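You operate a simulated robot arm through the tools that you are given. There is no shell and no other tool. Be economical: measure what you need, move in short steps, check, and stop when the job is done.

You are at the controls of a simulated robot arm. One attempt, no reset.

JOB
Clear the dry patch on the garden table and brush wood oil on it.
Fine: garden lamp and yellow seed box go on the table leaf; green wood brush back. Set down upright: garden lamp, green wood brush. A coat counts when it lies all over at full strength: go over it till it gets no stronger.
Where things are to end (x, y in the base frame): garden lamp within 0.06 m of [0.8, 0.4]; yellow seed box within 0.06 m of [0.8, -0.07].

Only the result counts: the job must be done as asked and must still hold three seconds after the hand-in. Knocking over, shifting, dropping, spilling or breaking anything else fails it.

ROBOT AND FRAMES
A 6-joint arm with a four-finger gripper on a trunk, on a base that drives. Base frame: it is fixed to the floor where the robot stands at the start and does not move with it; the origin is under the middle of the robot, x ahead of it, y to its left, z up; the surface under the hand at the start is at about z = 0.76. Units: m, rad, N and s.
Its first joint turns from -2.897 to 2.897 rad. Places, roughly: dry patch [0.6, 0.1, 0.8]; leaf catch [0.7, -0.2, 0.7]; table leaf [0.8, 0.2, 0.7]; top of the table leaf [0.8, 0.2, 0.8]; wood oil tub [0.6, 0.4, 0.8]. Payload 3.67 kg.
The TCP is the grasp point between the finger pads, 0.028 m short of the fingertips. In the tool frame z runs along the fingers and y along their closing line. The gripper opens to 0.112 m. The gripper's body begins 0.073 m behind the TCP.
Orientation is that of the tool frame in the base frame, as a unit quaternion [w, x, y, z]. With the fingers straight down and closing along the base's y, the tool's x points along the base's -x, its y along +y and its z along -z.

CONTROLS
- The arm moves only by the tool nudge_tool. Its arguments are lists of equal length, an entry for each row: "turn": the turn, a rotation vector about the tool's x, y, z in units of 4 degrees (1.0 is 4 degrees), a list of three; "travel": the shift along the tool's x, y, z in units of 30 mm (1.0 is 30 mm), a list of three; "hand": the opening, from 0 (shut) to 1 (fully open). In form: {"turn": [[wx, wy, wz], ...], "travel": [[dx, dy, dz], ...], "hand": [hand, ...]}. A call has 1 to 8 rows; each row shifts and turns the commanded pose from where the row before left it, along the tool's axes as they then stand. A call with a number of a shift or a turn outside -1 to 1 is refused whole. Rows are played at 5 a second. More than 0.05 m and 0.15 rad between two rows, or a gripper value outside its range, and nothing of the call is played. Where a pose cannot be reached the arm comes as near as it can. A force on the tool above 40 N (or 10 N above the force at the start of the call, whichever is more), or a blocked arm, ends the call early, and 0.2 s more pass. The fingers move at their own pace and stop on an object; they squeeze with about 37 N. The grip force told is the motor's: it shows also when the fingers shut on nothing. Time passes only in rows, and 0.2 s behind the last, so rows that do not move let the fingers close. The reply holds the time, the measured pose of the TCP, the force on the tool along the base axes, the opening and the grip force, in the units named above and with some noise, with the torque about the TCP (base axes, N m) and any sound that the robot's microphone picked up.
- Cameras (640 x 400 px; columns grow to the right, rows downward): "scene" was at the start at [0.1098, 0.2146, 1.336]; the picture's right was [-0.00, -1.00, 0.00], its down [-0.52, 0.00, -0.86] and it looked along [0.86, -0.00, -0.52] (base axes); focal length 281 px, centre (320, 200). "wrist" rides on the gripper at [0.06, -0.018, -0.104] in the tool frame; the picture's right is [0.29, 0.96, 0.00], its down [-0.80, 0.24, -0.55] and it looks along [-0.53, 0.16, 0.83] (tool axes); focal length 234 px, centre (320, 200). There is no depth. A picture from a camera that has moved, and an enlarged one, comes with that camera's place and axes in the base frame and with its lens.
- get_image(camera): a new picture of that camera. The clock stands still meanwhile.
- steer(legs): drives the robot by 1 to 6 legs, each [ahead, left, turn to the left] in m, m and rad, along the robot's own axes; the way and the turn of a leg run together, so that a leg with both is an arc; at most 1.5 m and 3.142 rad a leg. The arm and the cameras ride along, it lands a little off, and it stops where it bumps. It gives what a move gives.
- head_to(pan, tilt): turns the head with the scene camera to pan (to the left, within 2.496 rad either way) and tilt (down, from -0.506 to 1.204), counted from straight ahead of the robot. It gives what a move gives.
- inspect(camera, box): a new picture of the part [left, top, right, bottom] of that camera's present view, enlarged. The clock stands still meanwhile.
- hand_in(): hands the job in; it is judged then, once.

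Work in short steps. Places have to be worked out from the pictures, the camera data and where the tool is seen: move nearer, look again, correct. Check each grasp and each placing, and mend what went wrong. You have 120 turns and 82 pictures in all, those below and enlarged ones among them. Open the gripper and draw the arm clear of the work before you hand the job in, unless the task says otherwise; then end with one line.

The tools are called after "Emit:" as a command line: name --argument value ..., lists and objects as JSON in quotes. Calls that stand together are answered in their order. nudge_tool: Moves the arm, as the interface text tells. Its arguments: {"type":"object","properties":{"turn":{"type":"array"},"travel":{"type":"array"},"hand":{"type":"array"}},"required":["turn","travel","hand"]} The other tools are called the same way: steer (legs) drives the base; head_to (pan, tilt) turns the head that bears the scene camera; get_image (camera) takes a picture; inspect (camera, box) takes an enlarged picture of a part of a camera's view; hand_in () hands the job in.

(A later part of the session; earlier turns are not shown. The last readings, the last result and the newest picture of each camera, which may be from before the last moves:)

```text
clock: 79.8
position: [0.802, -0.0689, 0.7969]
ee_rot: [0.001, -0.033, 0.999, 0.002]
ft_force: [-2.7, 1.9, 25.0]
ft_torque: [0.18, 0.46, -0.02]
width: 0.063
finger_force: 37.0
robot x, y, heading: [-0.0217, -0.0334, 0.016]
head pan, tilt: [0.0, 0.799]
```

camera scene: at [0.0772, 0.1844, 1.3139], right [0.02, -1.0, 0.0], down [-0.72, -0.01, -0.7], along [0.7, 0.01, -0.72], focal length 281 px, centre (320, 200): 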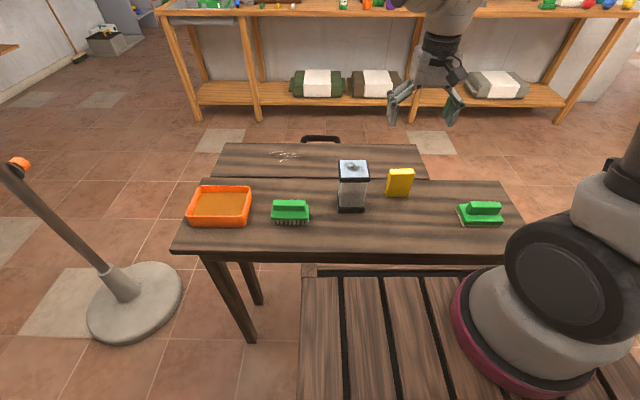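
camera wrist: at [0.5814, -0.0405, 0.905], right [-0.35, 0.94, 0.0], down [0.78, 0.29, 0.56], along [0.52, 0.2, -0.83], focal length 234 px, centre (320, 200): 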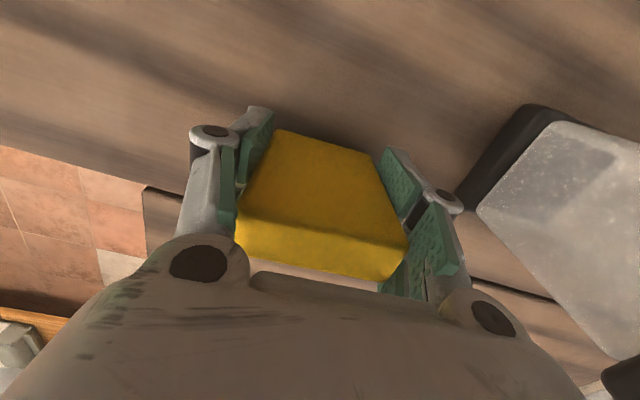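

Firm contact with the leaf. I open and draw up, then check.

Emit:
nudge_tool --turn '[[0, 0, 0], [0, 0, 0], [0, 0, 0], [0, 0, 0], [0, 0, 0], [0, 0, 0], [0, 0, 0], [0, 0, 0]]' --travel '[[0, 0, -0.05], [0, 0, 0], [0, 0, 0], [0, 0, -1], [0, 0, -1], [0, 0, -1], [0, 0, -1], [0, 0, -1]]' --hand '[0.7, 0.9, 1, 1, 1, 1, 1, 1]'

Emit:
nudge_tool --turn '[[0, 0, 1], [0, 0, 0], [0, 0, 0], [0, 0, 0], [0, 0, 0], [0, 0, 0], [0, 0, 0], [0, 0, 0]]' --travel '[[0, 0, -1], [1, 0, -1], [1, 0.7, 0], [1, 0.9, 0], [1, 0.9, 0], [1, 0.9, 0], [1, 0.9, 0], [0.5, 0.9, 0]]' --hand '[1, 1, 1, 1, 1, 1, 1, 1]'

Emit:
get_image --camera "wrist"

Emit:
get_image --camera "scene"

```text
clock: 81.7
position: [0.8019, -0.0694, 0.9485]
ee_rot: [0.0, -0.033, 0.999, 0.001]
ft_force: [0.1, -0.1, -0.8]
ft_torque: [0.01, 0.02, -0.01]
width: 0.1119
finger_force: 0.0
robot x, y, heading: [-0.0185, -0.0338, 0.017]
head pan, tilt: [0.0, 0.799]
```

```text
clock: 83.5
position: [0.6072, 0.0883, 1.0085]
ee_rot: [0.0, 0.003, 1.0, 0.001]
ft_force: [-0.7, -1.1, 0.1]
ft_torque: [-0.01, 0.05, 0.03]
width: 0.1123
finger_force: 0.1
robot x, y, heading: [-0.0197, -0.031, 0.016]
head pan, tilt: [0.0, 0.799]
```

```text
54 pictures are left
camera wrist: at [0.5456, 0.0695, 1.1134], right [-0.28, 0.96, 0.0], down [0.8, 0.24, 0.56], along [0.53, 0.16, -0.83], focal length 234 px, centre (320, 200)
```

wrist: 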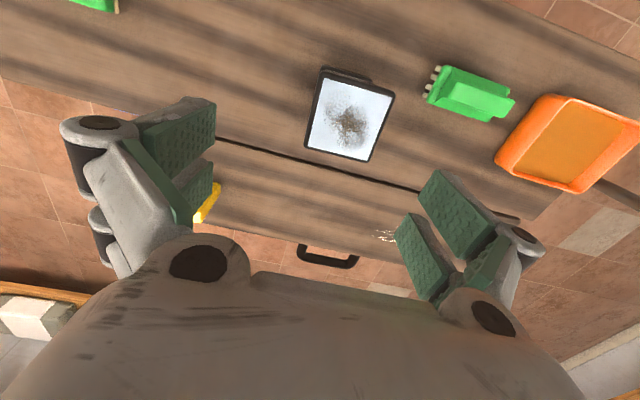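

```text
53 pictures are left
camera scene: at [0.0773, 0.1841, 1.3139], right [0.02, -1.0, 0.0], down [-0.72, -0.01, -0.7], along [0.7, 0.01, -0.72], focal length 281 px, centre (320, 200)
```

scene: 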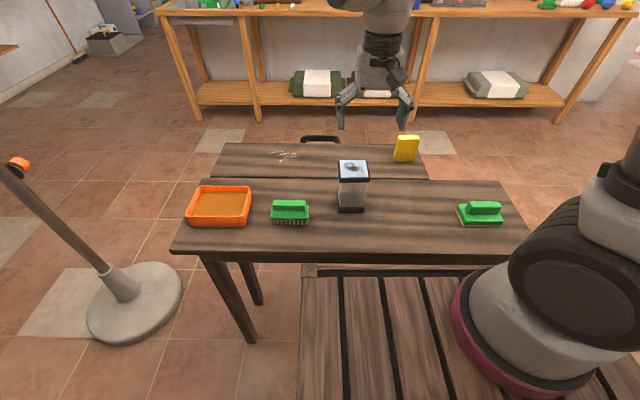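

The box stands on the leaf. The lamp's top is centred near [0.600, 0.116], width about 0.074; I descend around it and check before closing.

Emit:
nudge_tool --turn '[[0, 0, -0.6], [0, 0, 0], [0, 0, 0], [0, 0, 0], [0, 0, 0], [0, 0, 0]]' --travel '[[0.23, 0.9, 0], [0, 0, 1], [0, 0, 1], [0, 0, 0.7], [0, 0, 0.3], [0, 0, 0]]' --hand '[1, 1, 1, 1, 1, 1]'

Emit:
get_image --camera "wrist"

Emit:
inspect --camera "scene" --box '[270, 110, 430, 220]'

```text
clock: 84.8
position: [0.599, 0.1155, 0.9177]
ee_rot: [0.001, -0.02, 1.0, 0.0]
ft_force: [-0.3, -0.1, 0.2]
ft_torque: [0.0, 0.02, 0.02]
width: 0.112
finger_force: 0.1
robot x, y, heading: [-0.0194, -0.0267, 0.019]
head pan, tilt: [0.0, 0.799]
```

```text
52 pictures are left
camera wrist: at [0.5392, 0.095, 1.0222], right [-0.32, 0.95, 0.0], down [0.79, 0.27, 0.56], along [0.53, 0.18, -0.83], focal length 234 px, centre (320, 200)
```

wrist: 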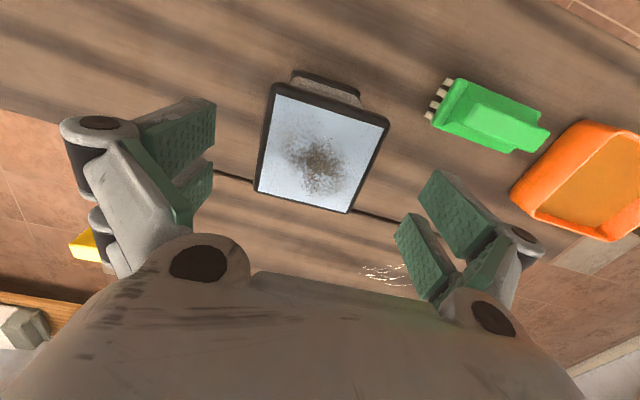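

```text
3.64 times, centred on (350, 165) of scene
camera zoom: at [0.077, 0.1844, 1.3139], right [0.02, -1.0, 0.0], down [-0.72, -0.01, -0.7], along [0.7, 0.01, -0.72], focal length 1022 px, centre (211, 327)
```

zoom: 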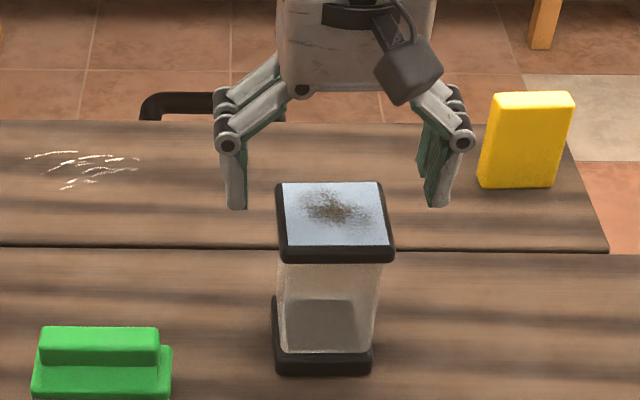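

Well straddled. I lower to lid height and close.

Emit:
nudge_tool --turn '[[0, 0, 0], [0, 0, 0], [0, 0, 0], [0, 0, 0], [0, 0, 0], [0, 0, 0], [0, 0, 0]]' --travel '[[0, 0, 1], [0, 0, 1], [0, 0, 0.33], [0, 0, 0], [0, 0, 0], [0, 0, 0], [0, 0, 0]]' --hand '[1, 1, 1, 0.5, 0.5, 0.5, 0.5]'

Emit:
get_image --camera "wrist"

Emit:
inspect --camera "scene" --box '[270, 110, 430, 220]'

```text
clock: 86.5
position: [0.5994, 0.1152, 0.8471]
ee_rot: [0.0, -0.02, 1.0, 0.0]
ft_force: [0.1, -0.5, 0.7]
ft_torque: [0.01, 0.01, 0.0]
width: 0.0691
finger_force: 37.6
robot x, y, heading: [-0.0186, -0.034, 0.019]
head pan, tilt: [0.0, 0.799]
```

```text
50 pictures are left
camera wrist: at [0.5402, 0.0945, 0.9518], right [-0.32, 0.95, 0.0], down [0.79, 0.27, 0.56], along [0.52, 0.18, -0.83], focal length 234 px, centre (320, 200)
```

wrist: 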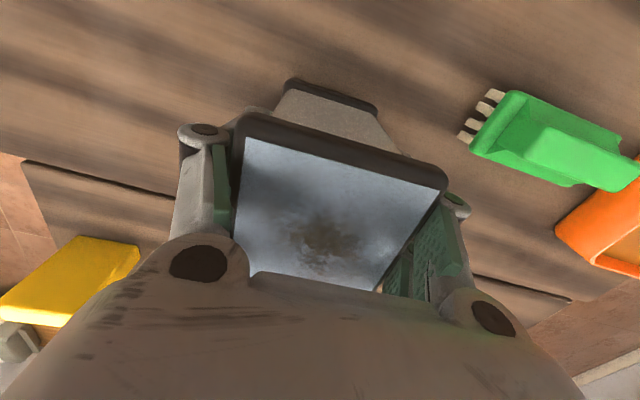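

```text
3.64 times, centred on (350, 165) of scene
camera zoom: at [0.0771, 0.1844, 1.3139], right [0.02, -1.0, 0.0], down [-0.72, -0.01, -0.7], along [0.7, 0.01, -0.72], focal length 1022 px, centre (211, 327)
```

zoom: 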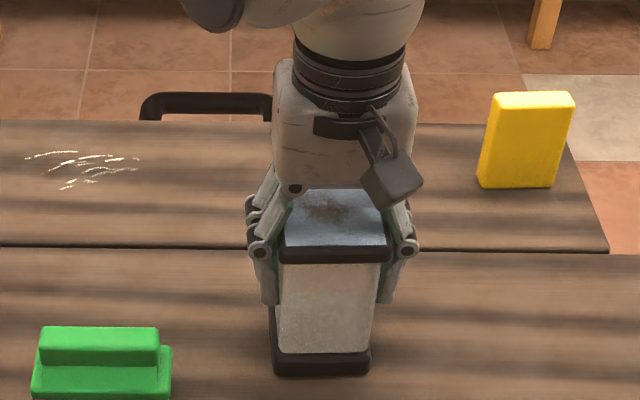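

The lamp is held (0.069 m). I lift it and carry it toward [0.80, 0.40].

Emit:
nudge_tool --turn '[[0, 0, 0], [0, 0, 0], [0, 0, 0], [0, 0, 0]]' --travel '[[0, 0, -0.7], [0, 0, -1], [0, 0, -1], [0, 0, -0.4]]' --hand '[0.5, 0.5, 0.5, 0.5]'

Emit:
nudge_tool --turn '[[0, 0, 0], [0, 0, 0], [0, 0, 0], [0, 0, 0], [0, 0, 0], [0, 0, 0], [0, 0, 0], [0, 0, 0]]' --travel '[[-0.7, 0.92, 0], [-0.7, 0.92, 0], [-0.7, 0.92, 0], [-0.7, 0.92, 0], [-0.7, 0.92, 0], [-0.7, 0.92, 0], [-0.7, 0.92, 0], [-0.7, 0.92, 0]]' --hand '[0.5, 0.5, 0.5, 0.5, 0.5, 0.5, 0.5, 0.5]'

Emit:
nudge_tool --turn '[[0, 0, 0], [0, 0, 0], [0, 0, 0], [0, 0, 0], [0, 0, 0]]' --travel '[[-0.7, 0.92, 0], [-0.7, 0.92, 0], [0, 0, 0.8], [0, 0, 0.8], [0, 0, 0.6]]' --hand '[0.5, 0.5, 0.5, 0.5, 0.5]'

Emit:
get_image --camera "scene"

```text
clock: 87.5
position: [0.6008, 0.1142, 0.9407]
ee_rot: [0.0, -0.019, 1.0, 0.001]
ft_force: [0.5, 0.3, -3.0]
ft_torque: [-0.02, 0.01, 0.0]
width: 0.069
finger_force: 36.8
robot x, y, heading: [-0.0192, -0.0283, 0.024]
head pan, tilt: [0.0, 0.799]
```

```text
clock: 89.2
position: [0.7586, 0.3382, 0.9404]
ee_rot: [0.001, -0.019, 1.0, 0.0]
ft_force: [-0.3, -0.5, -2.3]
ft_torque: [-0.02, 0.01, -0.03]
width: 0.0689
finger_force: 36.6
robot x, y, heading: [-0.0199, -0.0342, 0.019]
head pan, tilt: [0.0, 0.799]
```

```text
clock: 90.5
position: [0.799, 0.3971, 0.875]
ee_rot: [0.001, -0.019, 1.0, 0.0]
ft_force: [0.9, -0.5, -3.1]
ft_torque: [-0.05, -0.02, 0.01]
width: 0.0692
finger_force: 37.4
robot x, y, heading: [-0.0204, -0.0313, 0.016]
head pan, tilt: [0.0, 0.799]
```

```text
48 pictures are left
camera scene: at [0.077, 0.1844, 1.3139], right [0.02, -1.0, 0.0], down [-0.72, -0.01, -0.7], along [0.7, 0.01, -0.72], focal length 281 px, centre (320, 200)
```

scene: 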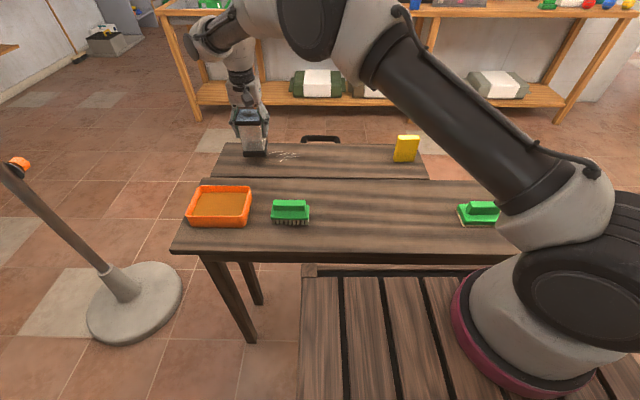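

The lamp hangs over its place. I lower it until it touches the leaf.

Emit:
nudge_tool --turn '[[0, 0, 0], [0, 0, 0], [0, 0, 0], [0, 0, 0], [0, 0, 0]]' --travel '[[0, 0, 0.3], [0, 0, 0.3], [0, 0, 0.15], [0, 0, 0.08], [0, 0, 0]]' --hand '[0.5, 0.5, 0.5, 0.5, 0.5]'

Emit:
nudge_tool --turn '[[0, 0, 0], [0, 0, 0]]' --travel '[[0, 0, 0.07], [0, 0, 0]]' --hand '[0.5, 0.5]'

```text
clock: 91.7
position: [0.7982, 0.3969, 0.8489]
ee_rot: [0.002, -0.019, 1.0, 0.0]
ft_force: [0.7, -0.2, -3.8]
ft_torque: [0.03, 0.03, -0.01]
width: 0.0691
finger_force: 36.1
robot x, y, heading: [-0.0195, -0.032, 0.02]
head pan, tilt: [0.0, 0.799]
```

```text
clock: 92.2
position: [0.7997, 0.3974, 0.8474]
ee_rot: [0.001, -0.019, 1.0, 0.0]
ft_force: [0.6, -0.6, -3.6]
ft_torque: [-0.02, 0.0, 0.0]
width: 0.0692
finger_force: 36.7
robot x, y, heading: [-0.0176, -0.0309, 0.019]
head pan, tilt: [0.0, 0.799]
```

Emit:
nudge_tool --turn '[[0, 0, 0], [0, 0, 0]]' --travel '[[0, 0, 0.07], [0, 0, 0]]' --hand '[0.5, 0.5]'

Emit:
nudge_tool --turn '[[0, 0, 0], [0, 0, 0]]' --travel '[[0, 0, 0.05], [0, 0, 0]]' --hand '[0.5, 0.5]'

```text
clock: 92.8
position: [0.7984, 0.3976, 0.8445]
ee_rot: [0.001, -0.019, 1.0, 0.002]
ft_force: [-0.6, -1.0, -0.5]
ft_torque: [0.02, 0.1, 0.03]
width: 0.0692
finger_force: 36.4
robot x, y, heading: [-0.0193, -0.0331, 0.019]
head pan, tilt: [0.0, 0.799]
```

```text
clock: 93.5
position: [0.8, 0.3976, 0.8463]
ee_rot: [0.001, -0.019, 1.0, 0.0]
ft_force: [-2.9, -3.0, 10.0]
ft_torque: [-0.33, 0.69, 0.11]
width: 0.0691
finger_force: 36.8
robot x, y, heading: [-0.0181, -0.0348, 0.017]
head pan, tilt: [0.0, 0.799]
```

The lamp is seated on the leaf (force turned upward). I open, rise clear and retract to look at the table and the patch.

Emit:
nudge_tool --turn '[[0, 0, 0], [0, 0, 0], [0, 0, 0], [0, 0, 0], [0, 0, 0], [0, 0, 0], [0, 0, 0], [0, 0, 0]]' --travel '[[0, 0, -0.05], [0, 0, 0], [0, 0, 0], [0, 0, -1], [0, 0, -1], [0, 0, -1], [0, 0, -1], [0, 0, -1]]' --hand '[0.75, 0.9, 1, 1, 1, 1, 1, 1]'

Emit:
nudge_tool --turn '[[0, 0, 0.5], [0, 0, 0], [0, 0, 0], [0, 0, 0], [0, 0, 0], [0, 0, 0], [0, 0, 0], [0, 0, 0]]' --travel '[[0.9, -0.6, 0], [0.9, -0.6, 0], [0.9, -0.6, 0], [0.9, -0.6, 0], [0.9, -0.6, 0], [0.9, -0.6, 0], [0.9, -0.6, 0], [0.9, -0.6, 0]]' --hand '[1, 1, 1, 1, 1, 1, 1, 1]'

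Emit:
get_image --camera "wrist"

Emit:
inspect --camera "scene" --box '[170, 110, 450, 285]'

```text
clock: 95.2
position: [0.7975, 0.3988, 0.996]
ee_rot: [0.001, -0.02, 1.0, 0.0]
ft_force: [-0.1, 0.7, -0.1]
ft_torque: [0.02, 0.0, 0.05]
width: 0.1119
finger_force: 0.0
robot x, y, heading: [-0.0261, -0.0308, 0.016]
head pan, tilt: [0.0, 0.799]
```

```text
clock: 97.0
position: [0.5847, 0.253, 0.9958]
ee_rot: [0.002, -0.002, 1.0, 0.001]
ft_force: [0.3, -1.0, -1.0]
ft_torque: [0.0, 0.01, -0.01]
width: 0.1121
finger_force: 0.1
robot x, y, heading: [-0.0188, -0.0293, 0.019]
head pan, tilt: [0.0, 0.799]
```

```text
47 pictures are left
camera wrist: at [0.5242, 0.2341, 1.1005], right [-0.29, 0.96, 0.0], down [0.8, 0.24, 0.56], along [0.53, 0.16, -0.83], focal length 234 px, centre (320, 200)
```

wrist: 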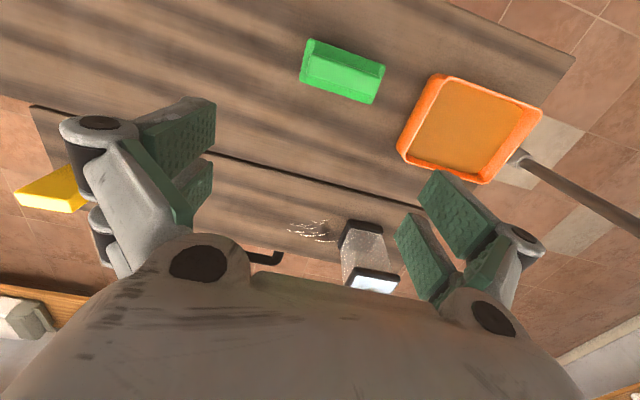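

```text
2.29 times, centred on (310, 198) of scene
camera zoom: at [0.0773, 0.1846, 1.3139], right [0.02, -1.0, 0.0], down [-0.72, -0.01, -0.7], along [0.7, 0.01, -0.72], focal length 642 px, centre (343, 206)
```

zoom: 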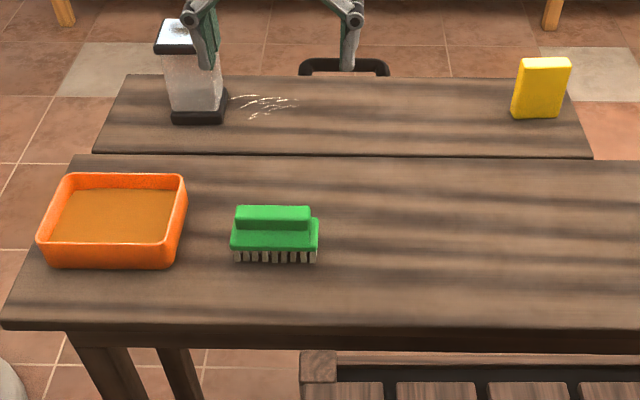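

Both items stand on the leaf. I look closely for the dry patch around [0.6, 0.1].

Emit:
inspect --camera "scene" --box '[290, 165, 430, 252]'

```text
4.57 times, centred on (360, 208) of scene
camera zoom: at [0.0773, 0.1846, 1.3139], right [0.02, -1.0, 0.0], down [-0.72, -0.01, -0.7], along [0.7, 0.01, -0.72], focal length 1284 px, centre (137, 161)
```

zoom: 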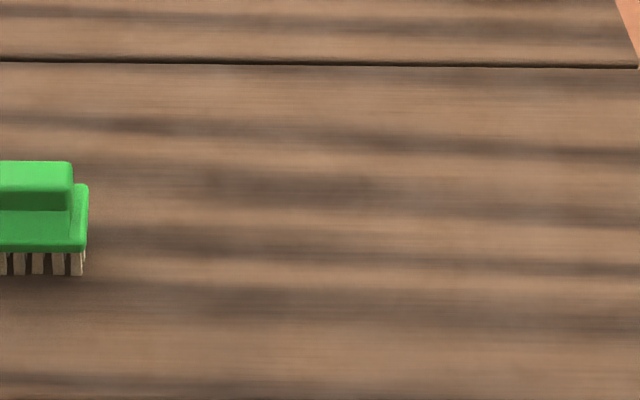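

The patch barely contrasts here. I move the hand so the wrist camera looks straight at that area.

Emit:
nudge_tool --turn '[[0, 0, 0], [0, 0, 0], [0, 0, 0], [0, 0, 0], [0, 0, 0], [0, 0, 0]]' --travel '[[0, -1, 0], [0, -1, 0], [0, -1, 0], [0, -1, 0], [0, -1, 0], [0, -1, 0]]' --hand '[1, 1, 1, 1, 1, 1]'

Emit:
inspect --camera "wrist" --box '[160, 0, 560, 250]'

```text
clock: 98.5
position: [0.5877, 0.0712, 0.9959]
ee_rot: [0.001, -0.003, 1.0, 0.0]
ft_force: [-0.2, 0.6, 0.1]
ft_torque: [-0.01, -0.01, -0.02]
width: 0.112
finger_force: 0.1
robot x, y, heading: [-0.0195, -0.0342, 0.02]
head pan, tilt: [0.0, 0.799]
```

```text
1.60 times, centred on (360, 125) of wrist
camera zoom: at [0.5262, 0.053, 1.1003], right [-0.29, 0.96, 0.0], down [0.8, 0.24, 0.56], along [0.53, 0.16, -0.83], focal length 375 px, centre (256, 320)
```

zoom: 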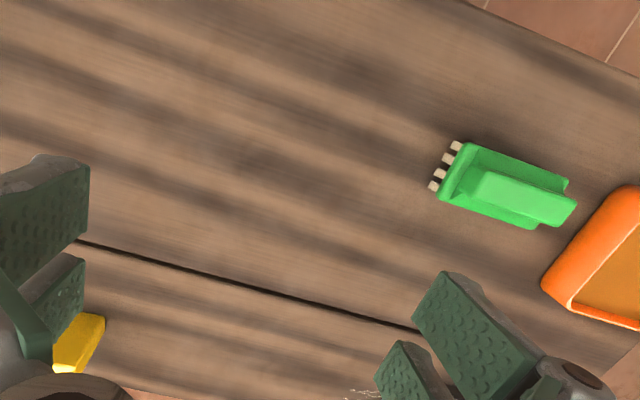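

I'll use oil contrast to find the patch. Now I zoom on the green bristle brush to plan the grasp.

Emit:
inspect --camera "wrist" --box '[416, 70, 544, 150]'

Emit:
inspect --camera "scene" --box '[180, 170, 340, 245]'

```text
5.00 times, centred on (480, 110) of wrist
camera zoom: at [0.5262, 0.053, 1.1003], right [-0.29, 0.96, 0.0], down [0.8, 0.24, 0.56], along [0.53, 0.16, -0.83], focal length 1171 px, centre (-480, 650)
```

zoom: 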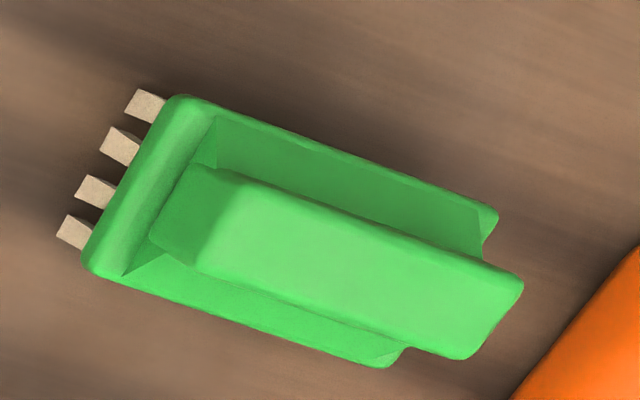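

```text
4.00 times, centred on (260, 208) of scene
camera zoom: at [0.077, 0.1846, 1.3139], right [0.02, -1.0, 0.0], down [-0.72, -0.01, -0.7], along [0.7, 0.01, -0.72], focal length 1124 px, centre (560, 170)
```

zoom: 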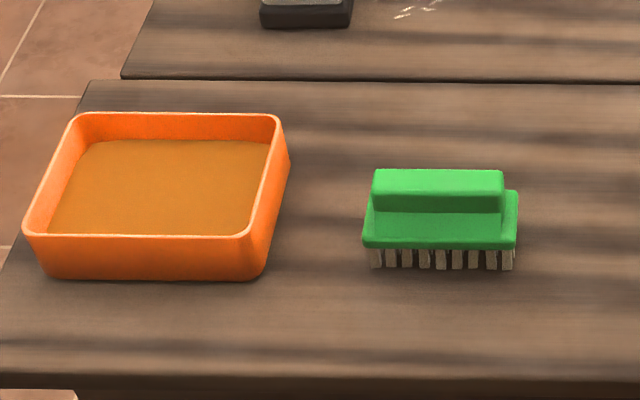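

The brush (ridge top centre about [0.543, 0.265, 0.822], body ≈0.095 along y, ≈0.055 along x) is best gripped across x on its body. I move above it and turn the hand by -90°.

Emit:
nudge_tool --turn '[[0, 0, 0], [0, 0, 0], [0, 0, 0], [0, 0, 0], [0, 0, 0], [0, 0, 0], [0, 0, 0]]' --travel '[[0.2, 0.92, 0], [0.2, 0.92, 0], [0.2, 0.92, 0], [0.2, 0.92, 0], [0.2, 0.92, 0], [0.2, 0.92, 0], [0.2, 0.92, 0]]' --hand '[1, 1, 1, 1, 1, 1, 1]'

Emit:
nudge_tool --turn '[[0, 0, -1], [0, 0, -1], [0, 0, -1], [0, 0, -1], [0, 0, -1], [0, 0, -1], [0, 0, -1], [0, 0, -1]]' --travel '[[0, 0, 0], [0, 0, 0], [0, 0, 0], [0, 0, 0], [0, 0, 0], [0, 0, 0], [0, 0, 0], [0, 0, 0]]' --hand '[1, 1, 1, 1, 1, 1, 1, 1]'

Emit:
nudge_tool --turn '[[0, 0, -1], [0, 0, -1], [0, 0, -1], [0, 0, -1], [0, 0, -1], [0, 0, -1], [0, 0, -1], [0, 0, -1]]' --travel '[[0, 0, 0], [0, 0, 0], [0, 0, 0], [0, 0, 0], [0, 0, 0], [0, 0, 0], [0, 0, 0], [0, 0, 0]]' --hand '[1, 1, 1, 1, 1, 1, 1, 1]'

Emit:
nudge_tool --turn '[[0, 0, -1], [0, 0, -1], [0, 0, -1], [0, 0, -1], [0, 0, -1], [0, 0, -1], [0, 0, -0.5]]' --travel '[[0, 0, 0], [0, 0, 0], [0, 0, 0], [0, 0, 0], [0, 0, 0], [0, 0, 0], [0, 0, 0]]' --hand '[1, 1, 1, 1, 1, 1, 1]'

Emit:
get_image --camera "wrist"

```text
clock: 100.0
position: [0.5432, 0.2678, 0.9966]
ee_rot: [0.001, -0.002, 1.0, 0.0]
ft_force: [-0.2, 0.7, 0.1]
ft_torque: [0.02, 0.0, 0.01]
width: 0.1121
finger_force: 0.1
robot x, y, heading: [-0.0184, -0.0313, 0.014]
head pan, tilt: [0.0, 0.799]
```

```text
clock: 101.8
position: [0.5418, 0.264, 0.9956]
ee_rot: [0.0, -0.278, 0.961, 0.001]
ft_force: [-0.3, 1.0, 0.3]
ft_torque: [-0.02, 0.05, -0.03]
width: 0.112
finger_force: 0.1
robot x, y, heading: [-0.0194, -0.0325, 0.019]
head pan, tilt: [0.0, 0.799]
```

```text
clock: 103.7
position: [0.5416, 0.2645, 0.9954]
ee_rot: [0.002, -0.531, 0.847, 0.001]
ft_force: [-0.8, 0.3, 0.8]
ft_torque: [0.0, 0.0, 0.01]
width: 0.112
finger_force: 0.0
robot x, y, heading: [-0.0205, -0.0345, 0.019]
head pan, tilt: [0.0, 0.799]
```

```text
clock: 105.2
position: [0.5434, 0.2654, 0.996]
ee_rot: [-0.001, 0.709, -0.705, 0.0]
ft_force: [-0.6, 0.3, 0.9]
ft_torque: [0.0, 0.0, 0.0]
width: 0.1121
finger_force: 0.1
robot x, y, heading: [-0.0176, -0.0329, 0.017]
head pan, tilt: [0.0, 0.799]
```

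```text
41 pictures are left
camera wrist: at [0.5601, 0.2054, 1.0997], right [-0.96, -0.29, 0.0], down [-0.24, 0.8, 0.55], along [-0.16, 0.53, -0.83], focal length 234 px, centre (320, 200)
```

wrist: 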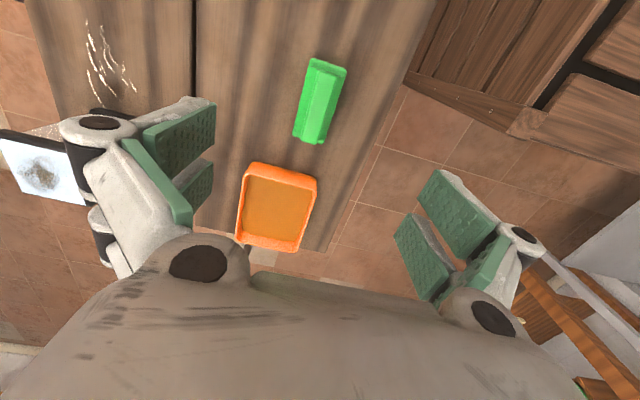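

The brush lies square along y under the hand at about [0.544, 0.262]. I descend to its body and close across x.

Emit:
nudge_tool --turn '[[0, 0, 0], [0, 0, 0], [0, 0, 0], [0, 0, 0], [0, 0, 0], [0, 0, 0]]' --travel '[[0.1, 0, 1], [0, 0, 1], [0, 0, 1], [0, 0, 1], [0, 0, 1], [0, 0, 0.5]]' --hand '[1, 1, 1, 1, 1, 1]'

Emit:
get_image --camera "wrist"

Emit:
inspect --camera "scene" --box '[210, 150, 370, 250]'

```text
clock: 106.7
position: [0.5427, 0.2615, 0.8308]
ee_rot: [-0.001, 0.708, -0.706, 0.001]
ft_force: [-0.7, 0.2, 0.2]
ft_torque: [-0.02, -0.01, 0.01]
width: 0.1118
finger_force: 0.1
robot x, y, heading: [-0.019, -0.0321, 0.019]
head pan, tilt: [0.0, 0.799]
```

```text
40 pictures are left
camera wrist: at [0.5599, 0.2018, 0.9354], right [-0.96, -0.29, 0.0], down [-0.24, 0.8, 0.55], along [-0.16, 0.53, -0.83], focal length 234 px, centre (320, 200)
```

wrist: 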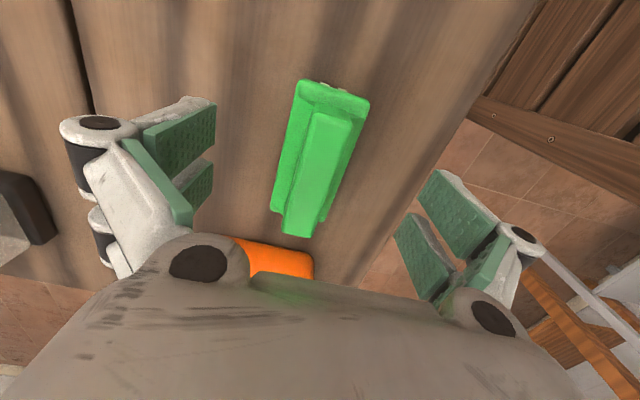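

```text
4.00 times, centred on (290, 200) of scene
camera zoom: at [0.077, 0.1843, 1.3139], right [0.02, -1.0, 0.0], down [-0.72, -0.01, -0.7], along [0.7, 0.01, -0.72], focal length 1124 px, centre (440, 200)
```

zoom: 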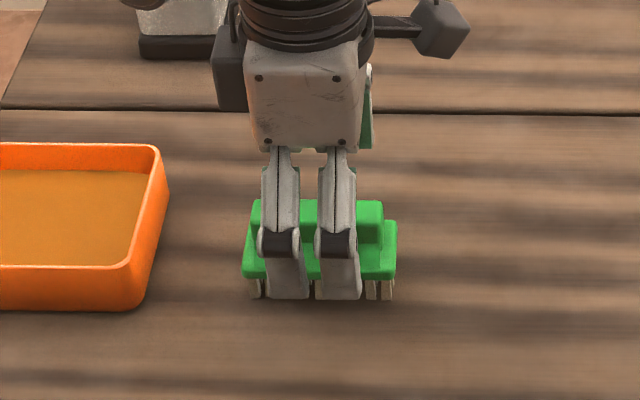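

Aligned over the brush. I lower another 1.8 cm and close.

Emit:
nudge_tool --turn '[[0, 0, 0], [0, 0, 0], [0, 0, 0], [0, 0, 0], [0, 0, 0], [0, 0, 0]]' --travel '[[0.07, 0, 0.6], [0, 0, 0], [0, 0, 0], [0, 0, 0], [0, 0, 0], [0, 0, 0]]' --hand '[1, 0.7, 0.4, 0.15, 0.15, 0.15]'

Emit:
get_image --camera "wrist"

Emit:
inspect --camera "scene" --box '[210, 150, 370, 250]'

```text
clock: 108.0
position: [0.5428, 0.2599, 0.8141]
ee_rot: [-0.002, 0.709, -0.705, 0.0]
ft_force: [0.2, -0.9, -0.1]
ft_torque: [0.08, -0.04, -0.01]
width: 0.0446
finger_force: 37.4
robot x, y, heading: [-0.0206, -0.0339, 0.021]
head pan, tilt: [0.0, 0.799]
```

```text
38 pictures are left
camera wrist: at [0.5606, 0.1997, 0.9178], right [-0.96, -0.29, 0.0], down [-0.24, 0.8, 0.55], along [-0.16, 0.53, -0.83], focal length 234 px, centre (320, 200)
```

wrist: 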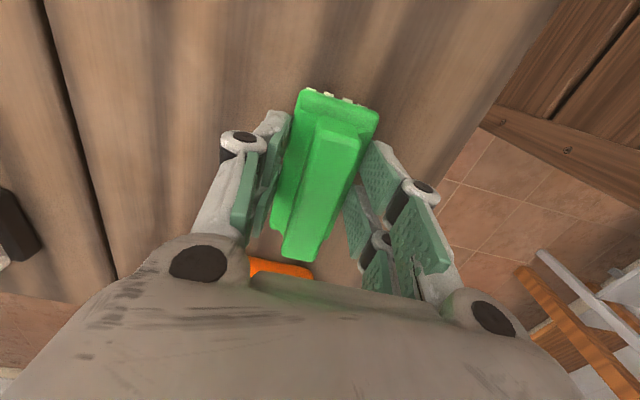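

```text
4.00 times, centred on (290, 200) of scene
camera zoom: at [0.0771, 0.1844, 1.3139], right [0.02, -1.0, 0.0], down [-0.72, -0.01, -0.7], along [0.7, 0.01, -0.72], focal length 1124 px, centre (440, 200)
```

zoom: 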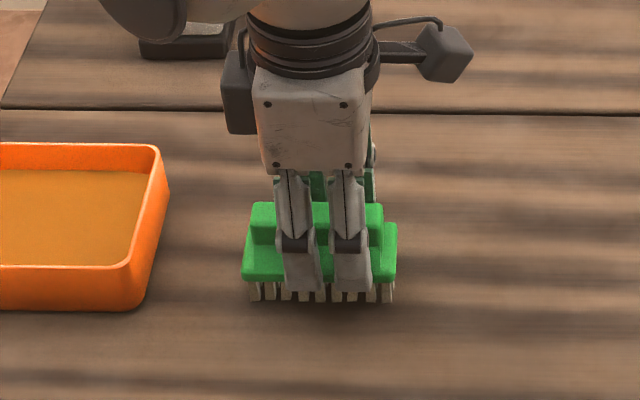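

Brush gripped firmly (0.045 m). I note its home TCP [0.543, 0.260, 0.814], lift it and carry it over the oil tub (centre ≈ [0.567, 0.444]).

Emit:
nudge_tool --turn '[[0, 0, 0], [0, 0, 0], [0, 0, 0]]' --travel '[[0, 0, -1], [0, 0, -1], [0, 0, -1]]' --hand '[0.15, 0.15, 0.15]'

Emit:
nudge_tool --turn '[[0, 0, 0], [0, 0, 0], [0, 0, 0], [0, 0, 0], [0, 0, 0], [0, 0, 0]]' --travel '[[-1, -0.13, 0], [-1, -0.13, 0], [-1, -0.13, 0], [-1, -0.13, 0], [-1, -0.13, 0], [-0.95, -0.13, 0]]' --hand '[0.15, 0.15, 0.15, 0.15, 0.15, 0.15]'

Emit:
get_image --camera "wrist"

Emit:
inspect --camera "scene" --box '[160, 140, 320, 240]'

```text
clock: 108.8
position: [0.5426, 0.2602, 0.9042]
ee_rot: [-0.001, 0.708, -0.706, 0.001]
ft_force: [0.1, -0.3, -0.8]
ft_torque: [0.0, 0.01, -0.01]
width: 0.0446
finger_force: 36.9
robot x, y, heading: [-0.0225, -0.0299, 0.013]
head pan, tilt: [0.0, 0.799]
```

```text
clock: 110.2
position: [0.5664, 0.4387, 0.9035]
ee_rot: [-0.002, 0.708, -0.706, 0.0]
ft_force: [-0.6, 0.2, 0.3]
ft_torque: [0.0, 0.02, 0.0]
width: 0.0443
finger_force: 36.5
robot x, y, heading: [-0.0168, -0.0336, 0.019]
head pan, tilt: [0.0, 0.799]
```

```text
36 pictures are left
camera wrist: at [0.5842, 0.3791, 1.0074], right [-0.96, -0.29, 0.0], down [-0.24, 0.8, 0.55], along [-0.16, 0.53, -0.83], focal length 234 px, centre (320, 200)
```

wrist: 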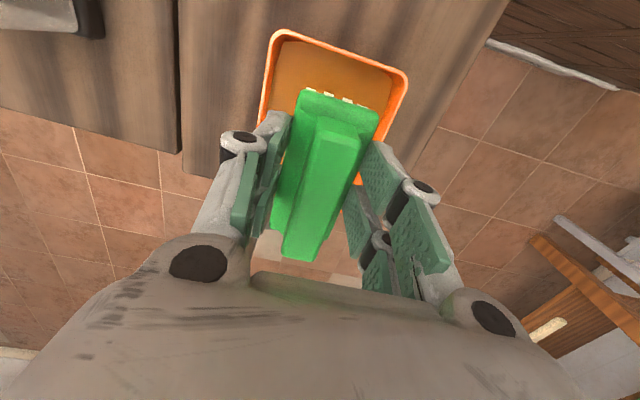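

```text
4.00 times, centred on (240, 190) of scene
camera zoom: at [0.0771, 0.1842, 1.3139], right [0.02, -1.0, 0.0], down [-0.72, -0.01, -0.7], along [0.7, 0.01, -0.72], focal length 1124 px, centre (640, 240)
```

zoom: 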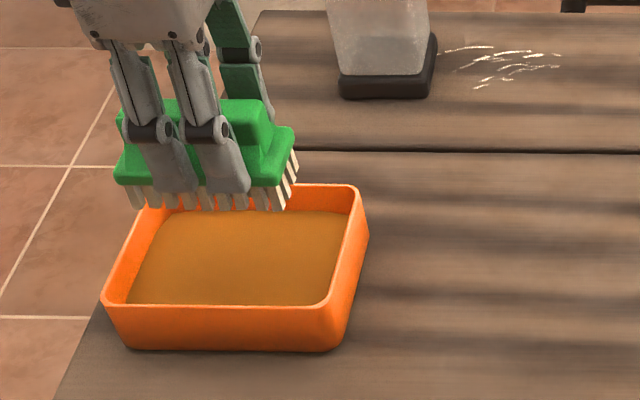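

Brush is nearly centred over the tub; I shift it 5 mm toward -y and lower it into the oil.

Emit:
nudge_tool --turn '[[0, 0, 0], [0, 0, 0], [0, 0, 0], [0, 0, 0], [0, 0, 0]]' --travel '[[0.17, 0.08, 0], [0, 0, 1], [0, 0, 0.8], [0, 0, 0.6], [0, 0, 0]]' --hand '[0.15, 0.15, 0.15, 0.15, 0.15]'

Emit:
inspect --camera "scene" --box '[160, 140, 320, 240]'

```text
clock: 111.5
position: [0.5646, 0.4332, 0.83]
ee_rot: [-0.001, 0.709, -0.705, 0.001]
ft_force: [-0.4, 0.1, -0.2]
ft_torque: [0.03, 0.0, -0.01]
width: 0.0444
finger_force: 36.6
robot x, y, heading: [-0.018, -0.0342, 0.022]
head pan, tilt: [0.0, 0.799]
```

```text
4.00 times, centred on (240, 190) of scene
camera zoom: at [0.0771, 0.1844, 1.3139], right [0.02, -1.0, 0.0], down [-0.72, -0.01, -0.7], along [0.7, 0.01, -0.72], focal length 1124 px, centre (640, 240)
```

zoom: 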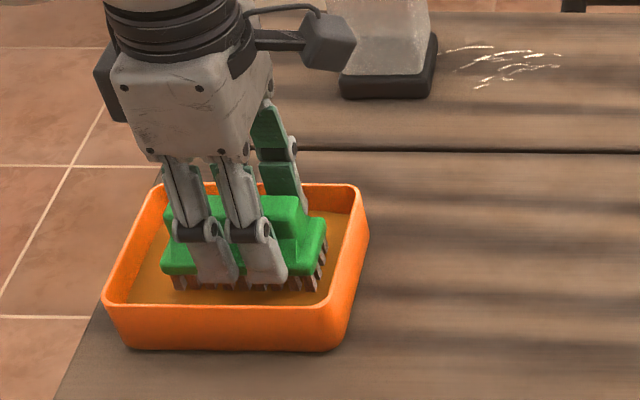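

The bristles are in the oil and tinted. I dip a few millimetres more, then lift out.

Emit:
nudge_tool --turn '[[0, 0, 0], [0, 0, 0], [0, 0, 0], [0, 0, 0]]' --travel '[[0, 0, 0.1], [0, 0, 0.1], [0, 0, 0], [0, 0, 0]]' --hand '[0.15, 0.15, 0.15, 0.15]'

Emit:
nudge_tool --turn '[[0, 0, 0], [0, 0, 0], [0, 0, 0], [0, 0, 0], [0, 0, 0]]' --travel '[[0, 0, -0.6], [0, 0, -1], [0, 0, -1], [0, 0, 0], [0, 0, 0]]' --hand '[0.15, 0.15, 0.15, 0.15, 0.15]'

Emit:
inspect --camera "scene" --box '[160, 140, 320, 240]'

```text
clock: 112.5
position: [0.5635, 0.4338, 0.8241]
ee_rot: [-0.001, 0.708, -0.706, 0.0]
ft_force: [-1.1, 0.0, -0.5]
ft_torque: [0.01, 0.02, 0.01]
width: 0.0446
finger_force: 36.5
robot x, y, heading: [-0.0176, -0.0322, 0.025]
head pan, tilt: [0.0, 0.799]
```

```text
clock: 113.7
position: [0.5609, 0.4346, 0.9012]
ee_rot: [0.0, 0.708, -0.706, 0.001]
ft_force: [0.7, -0.5, -0.8]
ft_torque: [0.0, 0.01, 0.0]
width: 0.0447
finger_force: 37.2
robot x, y, heading: [-0.0188, -0.0318, 0.015]
head pan, tilt: [0.0, 0.799]
```

```text
4.00 times, centred on (240, 190) of scene
camera zoom: at [0.0771, 0.1844, 1.3139], right [0.02, -1.0, 0.0], down [-0.72, -0.01, -0.7], along [0.7, 0.01, -0.72], focal length 1124 px, centre (640, 240)
```

zoom: 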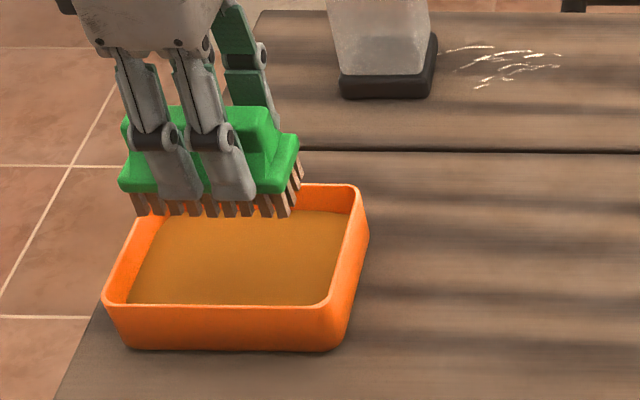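

The bristles are loaded with oil. I carry the brush over the patch around [0.6, 0.1].

Emit:
nudge_tool --turn '[[0, 0, 0], [0, 0, 0], [0, 0, 0], [0, 0, 0], [0, 0, 0], [0, 0, 0], [0, 0, 0], [0, 0, 0]]' --travel '[[1, -0.11, 0], [1, -0.11, 0], [1, -0.11, 0], [1, -0.11, 0], [1, -0.11, 0], [1, -0.11, 0], [1, -0.11, 0], [1, -0.11, 0]]' --hand '[0.15, 0.15, 0.15, 0.15, 0.15, 0.15, 0.15, 0.15]'

Emit:
nudge_tool --turn '[[0, 0, 0], [0, 0, 0], [0, 0, 0], [0, 0, 0], [0, 0, 0], [0, 0, 0], [0, 0, 0], [0, 0, 0]]' --travel '[[1, -0.11, 0], [1, -0.11, 0], [1, -0.11, 0], [0.4, 0, 0], [0, 0, 0.9], [0, 0, 0.9], [0, 0, 0.7], [0, 0, 0.2]]' --hand '[0.15, 0.15, 0.15, 0.15, 0.15, 0.15, 0.15, 0.15]'

Emit:
nudge_tool --turn '[[0, 0, 0], [0, 0, 0], [0, 0, 0]]' --travel '[[0, 0, 0.1], [0, 0, 0.1], [0, 0, 0]]' --hand '[0.15, 0.15, 0.15]'

```text
clock: 115.5
position: [0.5923, 0.1942, 0.9025]
ee_rot: [-0.001, 0.708, -0.706, 0.0]
ft_force: [-0.8, -0.2, -1.3]
ft_torque: [-0.02, -0.01, 0.02]
width: 0.0443
finger_force: 37.3
robot x, y, heading: [-0.0202, -0.0347, 0.019]
head pan, tilt: [0.0, 0.799]
```

```text
clock: 117.2
position: [0.6008, 0.091, 0.8229]
ee_rot: [-0.001, 0.709, -0.706, 0.0]
ft_force: [0.6, 0.1, -0.9]
ft_torque: [-0.01, 0.01, 0.01]
width: 0.0445
finger_force: 36.3
robot x, y, heading: [-0.0208, -0.0351, 0.022]
head pan, tilt: [0.0, 0.799]
```

```text
clock: 118.0
position: [0.6001, 0.0928, 0.8172]
ee_rot: [-0.002, 0.708, -0.706, 0.0]
ft_force: [0.3, 1.1, -1.0]
ft_torque: [-0.01, 0.03, 0.02]
width: 0.0445
finger_force: 37.2
robot x, y, heading: [-0.0171, -0.0328, 0.016]
head pan, tilt: [0.0, 0.799]
```

Just above the table (grasp height was 0.814). I lower gently to contact.

Emit:
nudge_tool --turn '[[0, 0, 0], [0, 0, 0], [0, 0, 0]]' --travel '[[0, 0, 0.07], [0, 0, 0.07], [0, 0, 0]]' --hand '[0.15, 0.15, 0.15]'

Emit:
nudge_tool --turn '[[0, 0, 0], [0, 0, 0]]' --travel '[[0, 0, 0.04], [0, 0, 0]]' --hand '[0.15, 0.15]'

```text
clock: 118.8
position: [0.5993, 0.0929, 0.8125]
ee_rot: [-0.002, 0.709, -0.706, 0.001]
ft_force: [0.3, -5.8, 28.4]
ft_torque: [-0.12, -0.05, 0.0]
width: 0.0446
finger_force: 37.0
robot x, y, heading: [-0.0189, -0.0301, 0.022]
head pan, tilt: [0.0, 0.799]
```

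```text
clock: 119.5
position: [0.5994, 0.0918, 0.8099]
ee_rot: [-0.002, 0.708, -0.706, 0.001]
ft_force: [2.4, 3.5, 29.2]
ft_torque: [0.15, -0.06, 0.01]
width: 0.0447
finger_force: 37.3
robot x, y, heading: [-0.0166, -0.0305, 0.015]
head pan, tilt: [0.0, 0.799]
```

Contact with about 29 N, a bit hard. I ease off 2 mm and do a first stroke along x, then look for a coat.

Emit:
nudge_tool --turn '[[0, 0, 0], [0, 0, 0], [0, 0, 0], [0, 0, 0], [0, 0, 0], [0, 0, 0], [0, 0, 0]]' --travel '[[0, 0, -0.07], [0, -0.5, 0], [0, -0.5, 0], [0, -0.5, 0], [0, 0.5, 0], [0, 0.5, 0], [0, 0.5, 0]]' --hand '[0.15, 0.15, 0.15, 0.15, 0.15, 0.15, 0.15]'

Emit:
inspect --camera "scene" --box '[270, 150, 430, 250]'

```text
clock: 121.0
position: [0.6012, 0.0898, 0.8111]
ee_rot: [-0.001, 0.708, -0.706, 0.0]
ft_force: [-0.5, 0.6, -1.0]
ft_torque: [0.0, 0.01, 0.01]
width: 0.0444
finger_force: 37.1
robot x, y, heading: [-0.0235, -0.034, 0.017]
head pan, tilt: [0.0, 0.799]
```

```text
4.00 times, centred on (350, 200) of scene
camera zoom: at [0.0772, 0.1843, 1.3139], right [0.02, -1.0, 0.0], down [-0.72, -0.01, -0.7], along [0.7, 0.01, -0.72], focal length 1124 px, centre (200, 200)
```

zoom: 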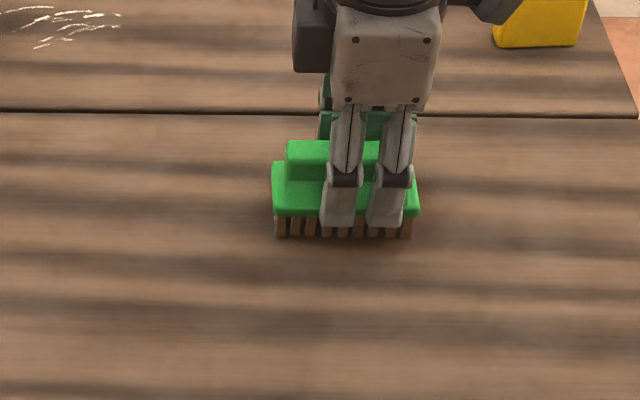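

Contact was lost and no coat shows yet. I lower about 2 mm and stroke toward -x and back, keeping some pressure.

Emit:
nudge_tool --turn '[[0, 0, 0], [0, 0, 0], [0, 0, 0], [0, 0, 0], [0, 0, 0]]' --travel '[[0, 0, 0.05], [0, 0.5, 0], [0, 0.5, 0], [0, 0.3, 0], [0, 0, 0]]' --hand '[0.15, 0.15, 0.15, 0.15, 0.15]'

Emit:
nudge_tool --turn '[[0, 0, 0], [0, 0, 0], [0, 0, 0], [0, 0, 0], [0, 0, 0], [0, 0, 0], [0, 0, 0]]' --travel '[[0, -0.5, 0], [0, -0.5, 0], [0, -0.5, 0], [0, -0.5, 0], [0, -0.5, 0], [0, -0.5, 0], [0, 0, 0]]' --hand '[0.15, 0.15, 0.15, 0.15, 0.15, 0.15, 0.15]'

Emit:
inspect --camera "scene" --box '[270, 150, 430, 250]'

```text
clock: 122.2
position: [0.5632, 0.0909, 0.8101]
ee_rot: [-0.002, 0.708, -0.706, 0.001]
ft_force: [11.2, 2.3, 28.8]
ft_torque: [0.17, -0.38, -0.05]
width: 0.0443
finger_force: 36.8
robot x, y, heading: [-0.021, -0.0315, 0.018]
head pan, tilt: [0.0, 0.799]
```

```text
clock: 123.8
position: [0.6507, 0.0918, 0.8118]
ee_rot: [0.0, 0.708, -0.706, 0.0]
ft_force: [0.1, -0.1, -1.1]
ft_torque: [-0.03, -0.01, 0.0]
width: 0.0445
finger_force: 37.0
robot x, y, heading: [-0.0224, -0.0367, 0.02]
head pan, tilt: [0.0, 0.799]
```

```text
4.00 times, centred on (350, 200) of scene
camera zoom: at [0.0771, 0.1844, 1.3139], right [0.02, -1.0, 0.0], down [-0.72, -0.01, -0.7], along [0.7, 0.01, -0.72], focal length 1124 px, centre (200, 200)
```

zoom: 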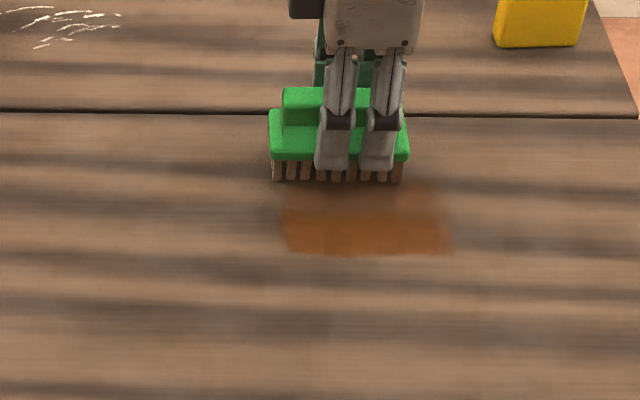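

Oil now shows as an orange coat between about x 0.57–0.60; its edges look clipped by the patch outline. I press a bit more and stroke the farther part toward -x.

Emit:
nudge_tool --turn '[[0, 0, 0], [0, 0, 0], [0, 0, 0]]' --travel '[[0, -0.4, 0], [0, 0, 0.06], [0, 0, 0]]' --hand '[0.15, 0.15, 0.15]'

Emit:
nudge_tool --turn '[[0, 0, 0], [0, 0, 0], [0, 0, 0], [0, 0, 0], [0, 0, 0], [0, 0, 0], [0, 0, 0], [0, 0, 0]]' --travel '[[0, 0.4, 0], [0, 0.4, 0], [0, 0.4, 0], [0, 0.4, 0], [0, 0.4, 0], [0, 0.4, 0], [0, 0.4, 0], [0, 0.4, 0]]' --hand '[0.15, 0.15, 0.15, 0.15, 0.15, 0.15, 0.15, 0.15]'

Emit:
inspect --camera "scene" --box '[270, 150, 430, 250]'

```text
clock: 124.7
position: [0.6631, 0.0927, 0.8096]
ee_rot: [-0.003, 0.708, -0.706, 0.0]
ft_force: [-0.8, -1.8, 20.6]
ft_torque: [-0.79, 0.15, 0.02]
width: 0.0446
finger_force: 37.1
robot x, y, heading: [-0.0185, -0.0327, 0.021]
head pan, tilt: [0.0, 0.799]
```

```text
clock: 126.5
position: [0.566, 0.0898, 0.8088]
ee_rot: [0.0, 0.708, -0.706, 0.0]
ft_force: [1.1, -1.1, 7.3]
ft_torque: [0.4, -0.1, -0.08]
width: 0.0446
finger_force: 36.5
robot x, y, heading: [-0.0196, -0.0322, 0.021]
head pan, tilt: [0.0, 0.799]
```

```text
4.00 times, centred on (350, 200) of scene
camera zoom: at [0.0768, 0.1842, 1.3139], right [0.02, -1.0, 0.0], down [-0.72, -0.01, -0.7], along [0.7, 0.01, -0.72], focal length 1124 px, centre (200, 200)
```

zoom: 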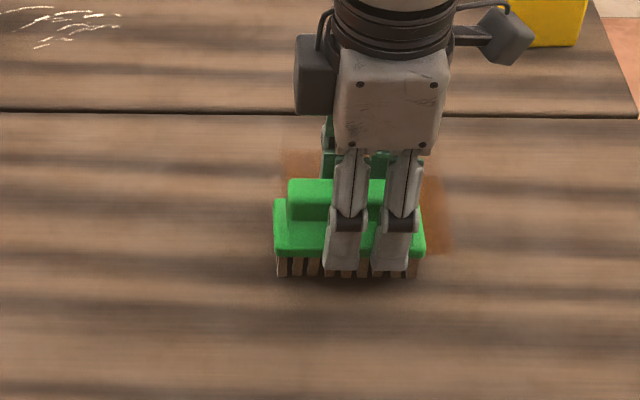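

The coat extends under and behind the brush. I stroke back to +x, shift toward -y and stroke again.

Emit:
nudge_tool --turn '[[0, 0, 0], [0, 0, 0], [0, 0, 0], [0, 0, 0], [0, 0, 0], [0, 0, 0], [0, 0, 0], [0, 0, 0]]' --travel '[[0, -0.4, 0], [0, -0.4, 0], [0, -0.4, 0], [0, -0.4, 0], [0, -0.4, 0], [0, -0.4, 0], [0, -0.4, 0], [0, -0.4, 0]]' --hand '[0.15, 0.15, 0.15, 0.15, 0.15, 0.15, 0.15, 0.15]'

Emit:
inspect --camera "scene" --box '[270, 150, 430, 250]'

```text
clock: 128.2
position: [0.6633, 0.092, 0.8088]
ee_rot: [-0.002, 0.709, -0.706, 0.0]
ft_force: [-0.6, -0.3, -0.2]
ft_torque: [-0.01, 0.01, -0.01]
width: 0.0445
finger_force: 36.8
robot x, y, heading: [-0.0184, -0.0309, 0.014]
head pan, tilt: [0.0, 0.799]
```

```text
4.00 times, centred on (350, 200) of scene
camera zoom: at [0.0771, 0.1844, 1.3139], right [0.02, -1.0, 0.0], down [-0.72, -0.01, -0.7], along [0.7, 0.01, -0.72], focal length 1124 px, centre (200, 200)
```

zoom: 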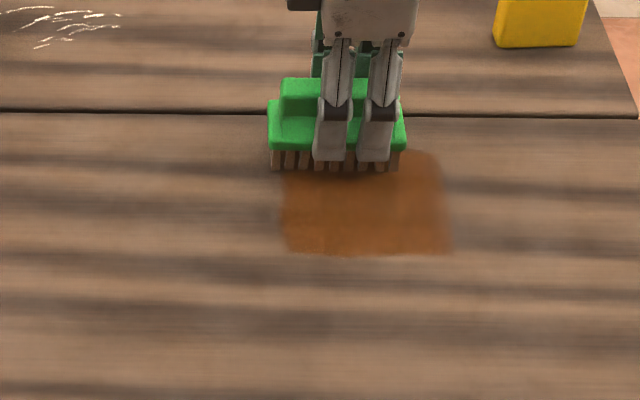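

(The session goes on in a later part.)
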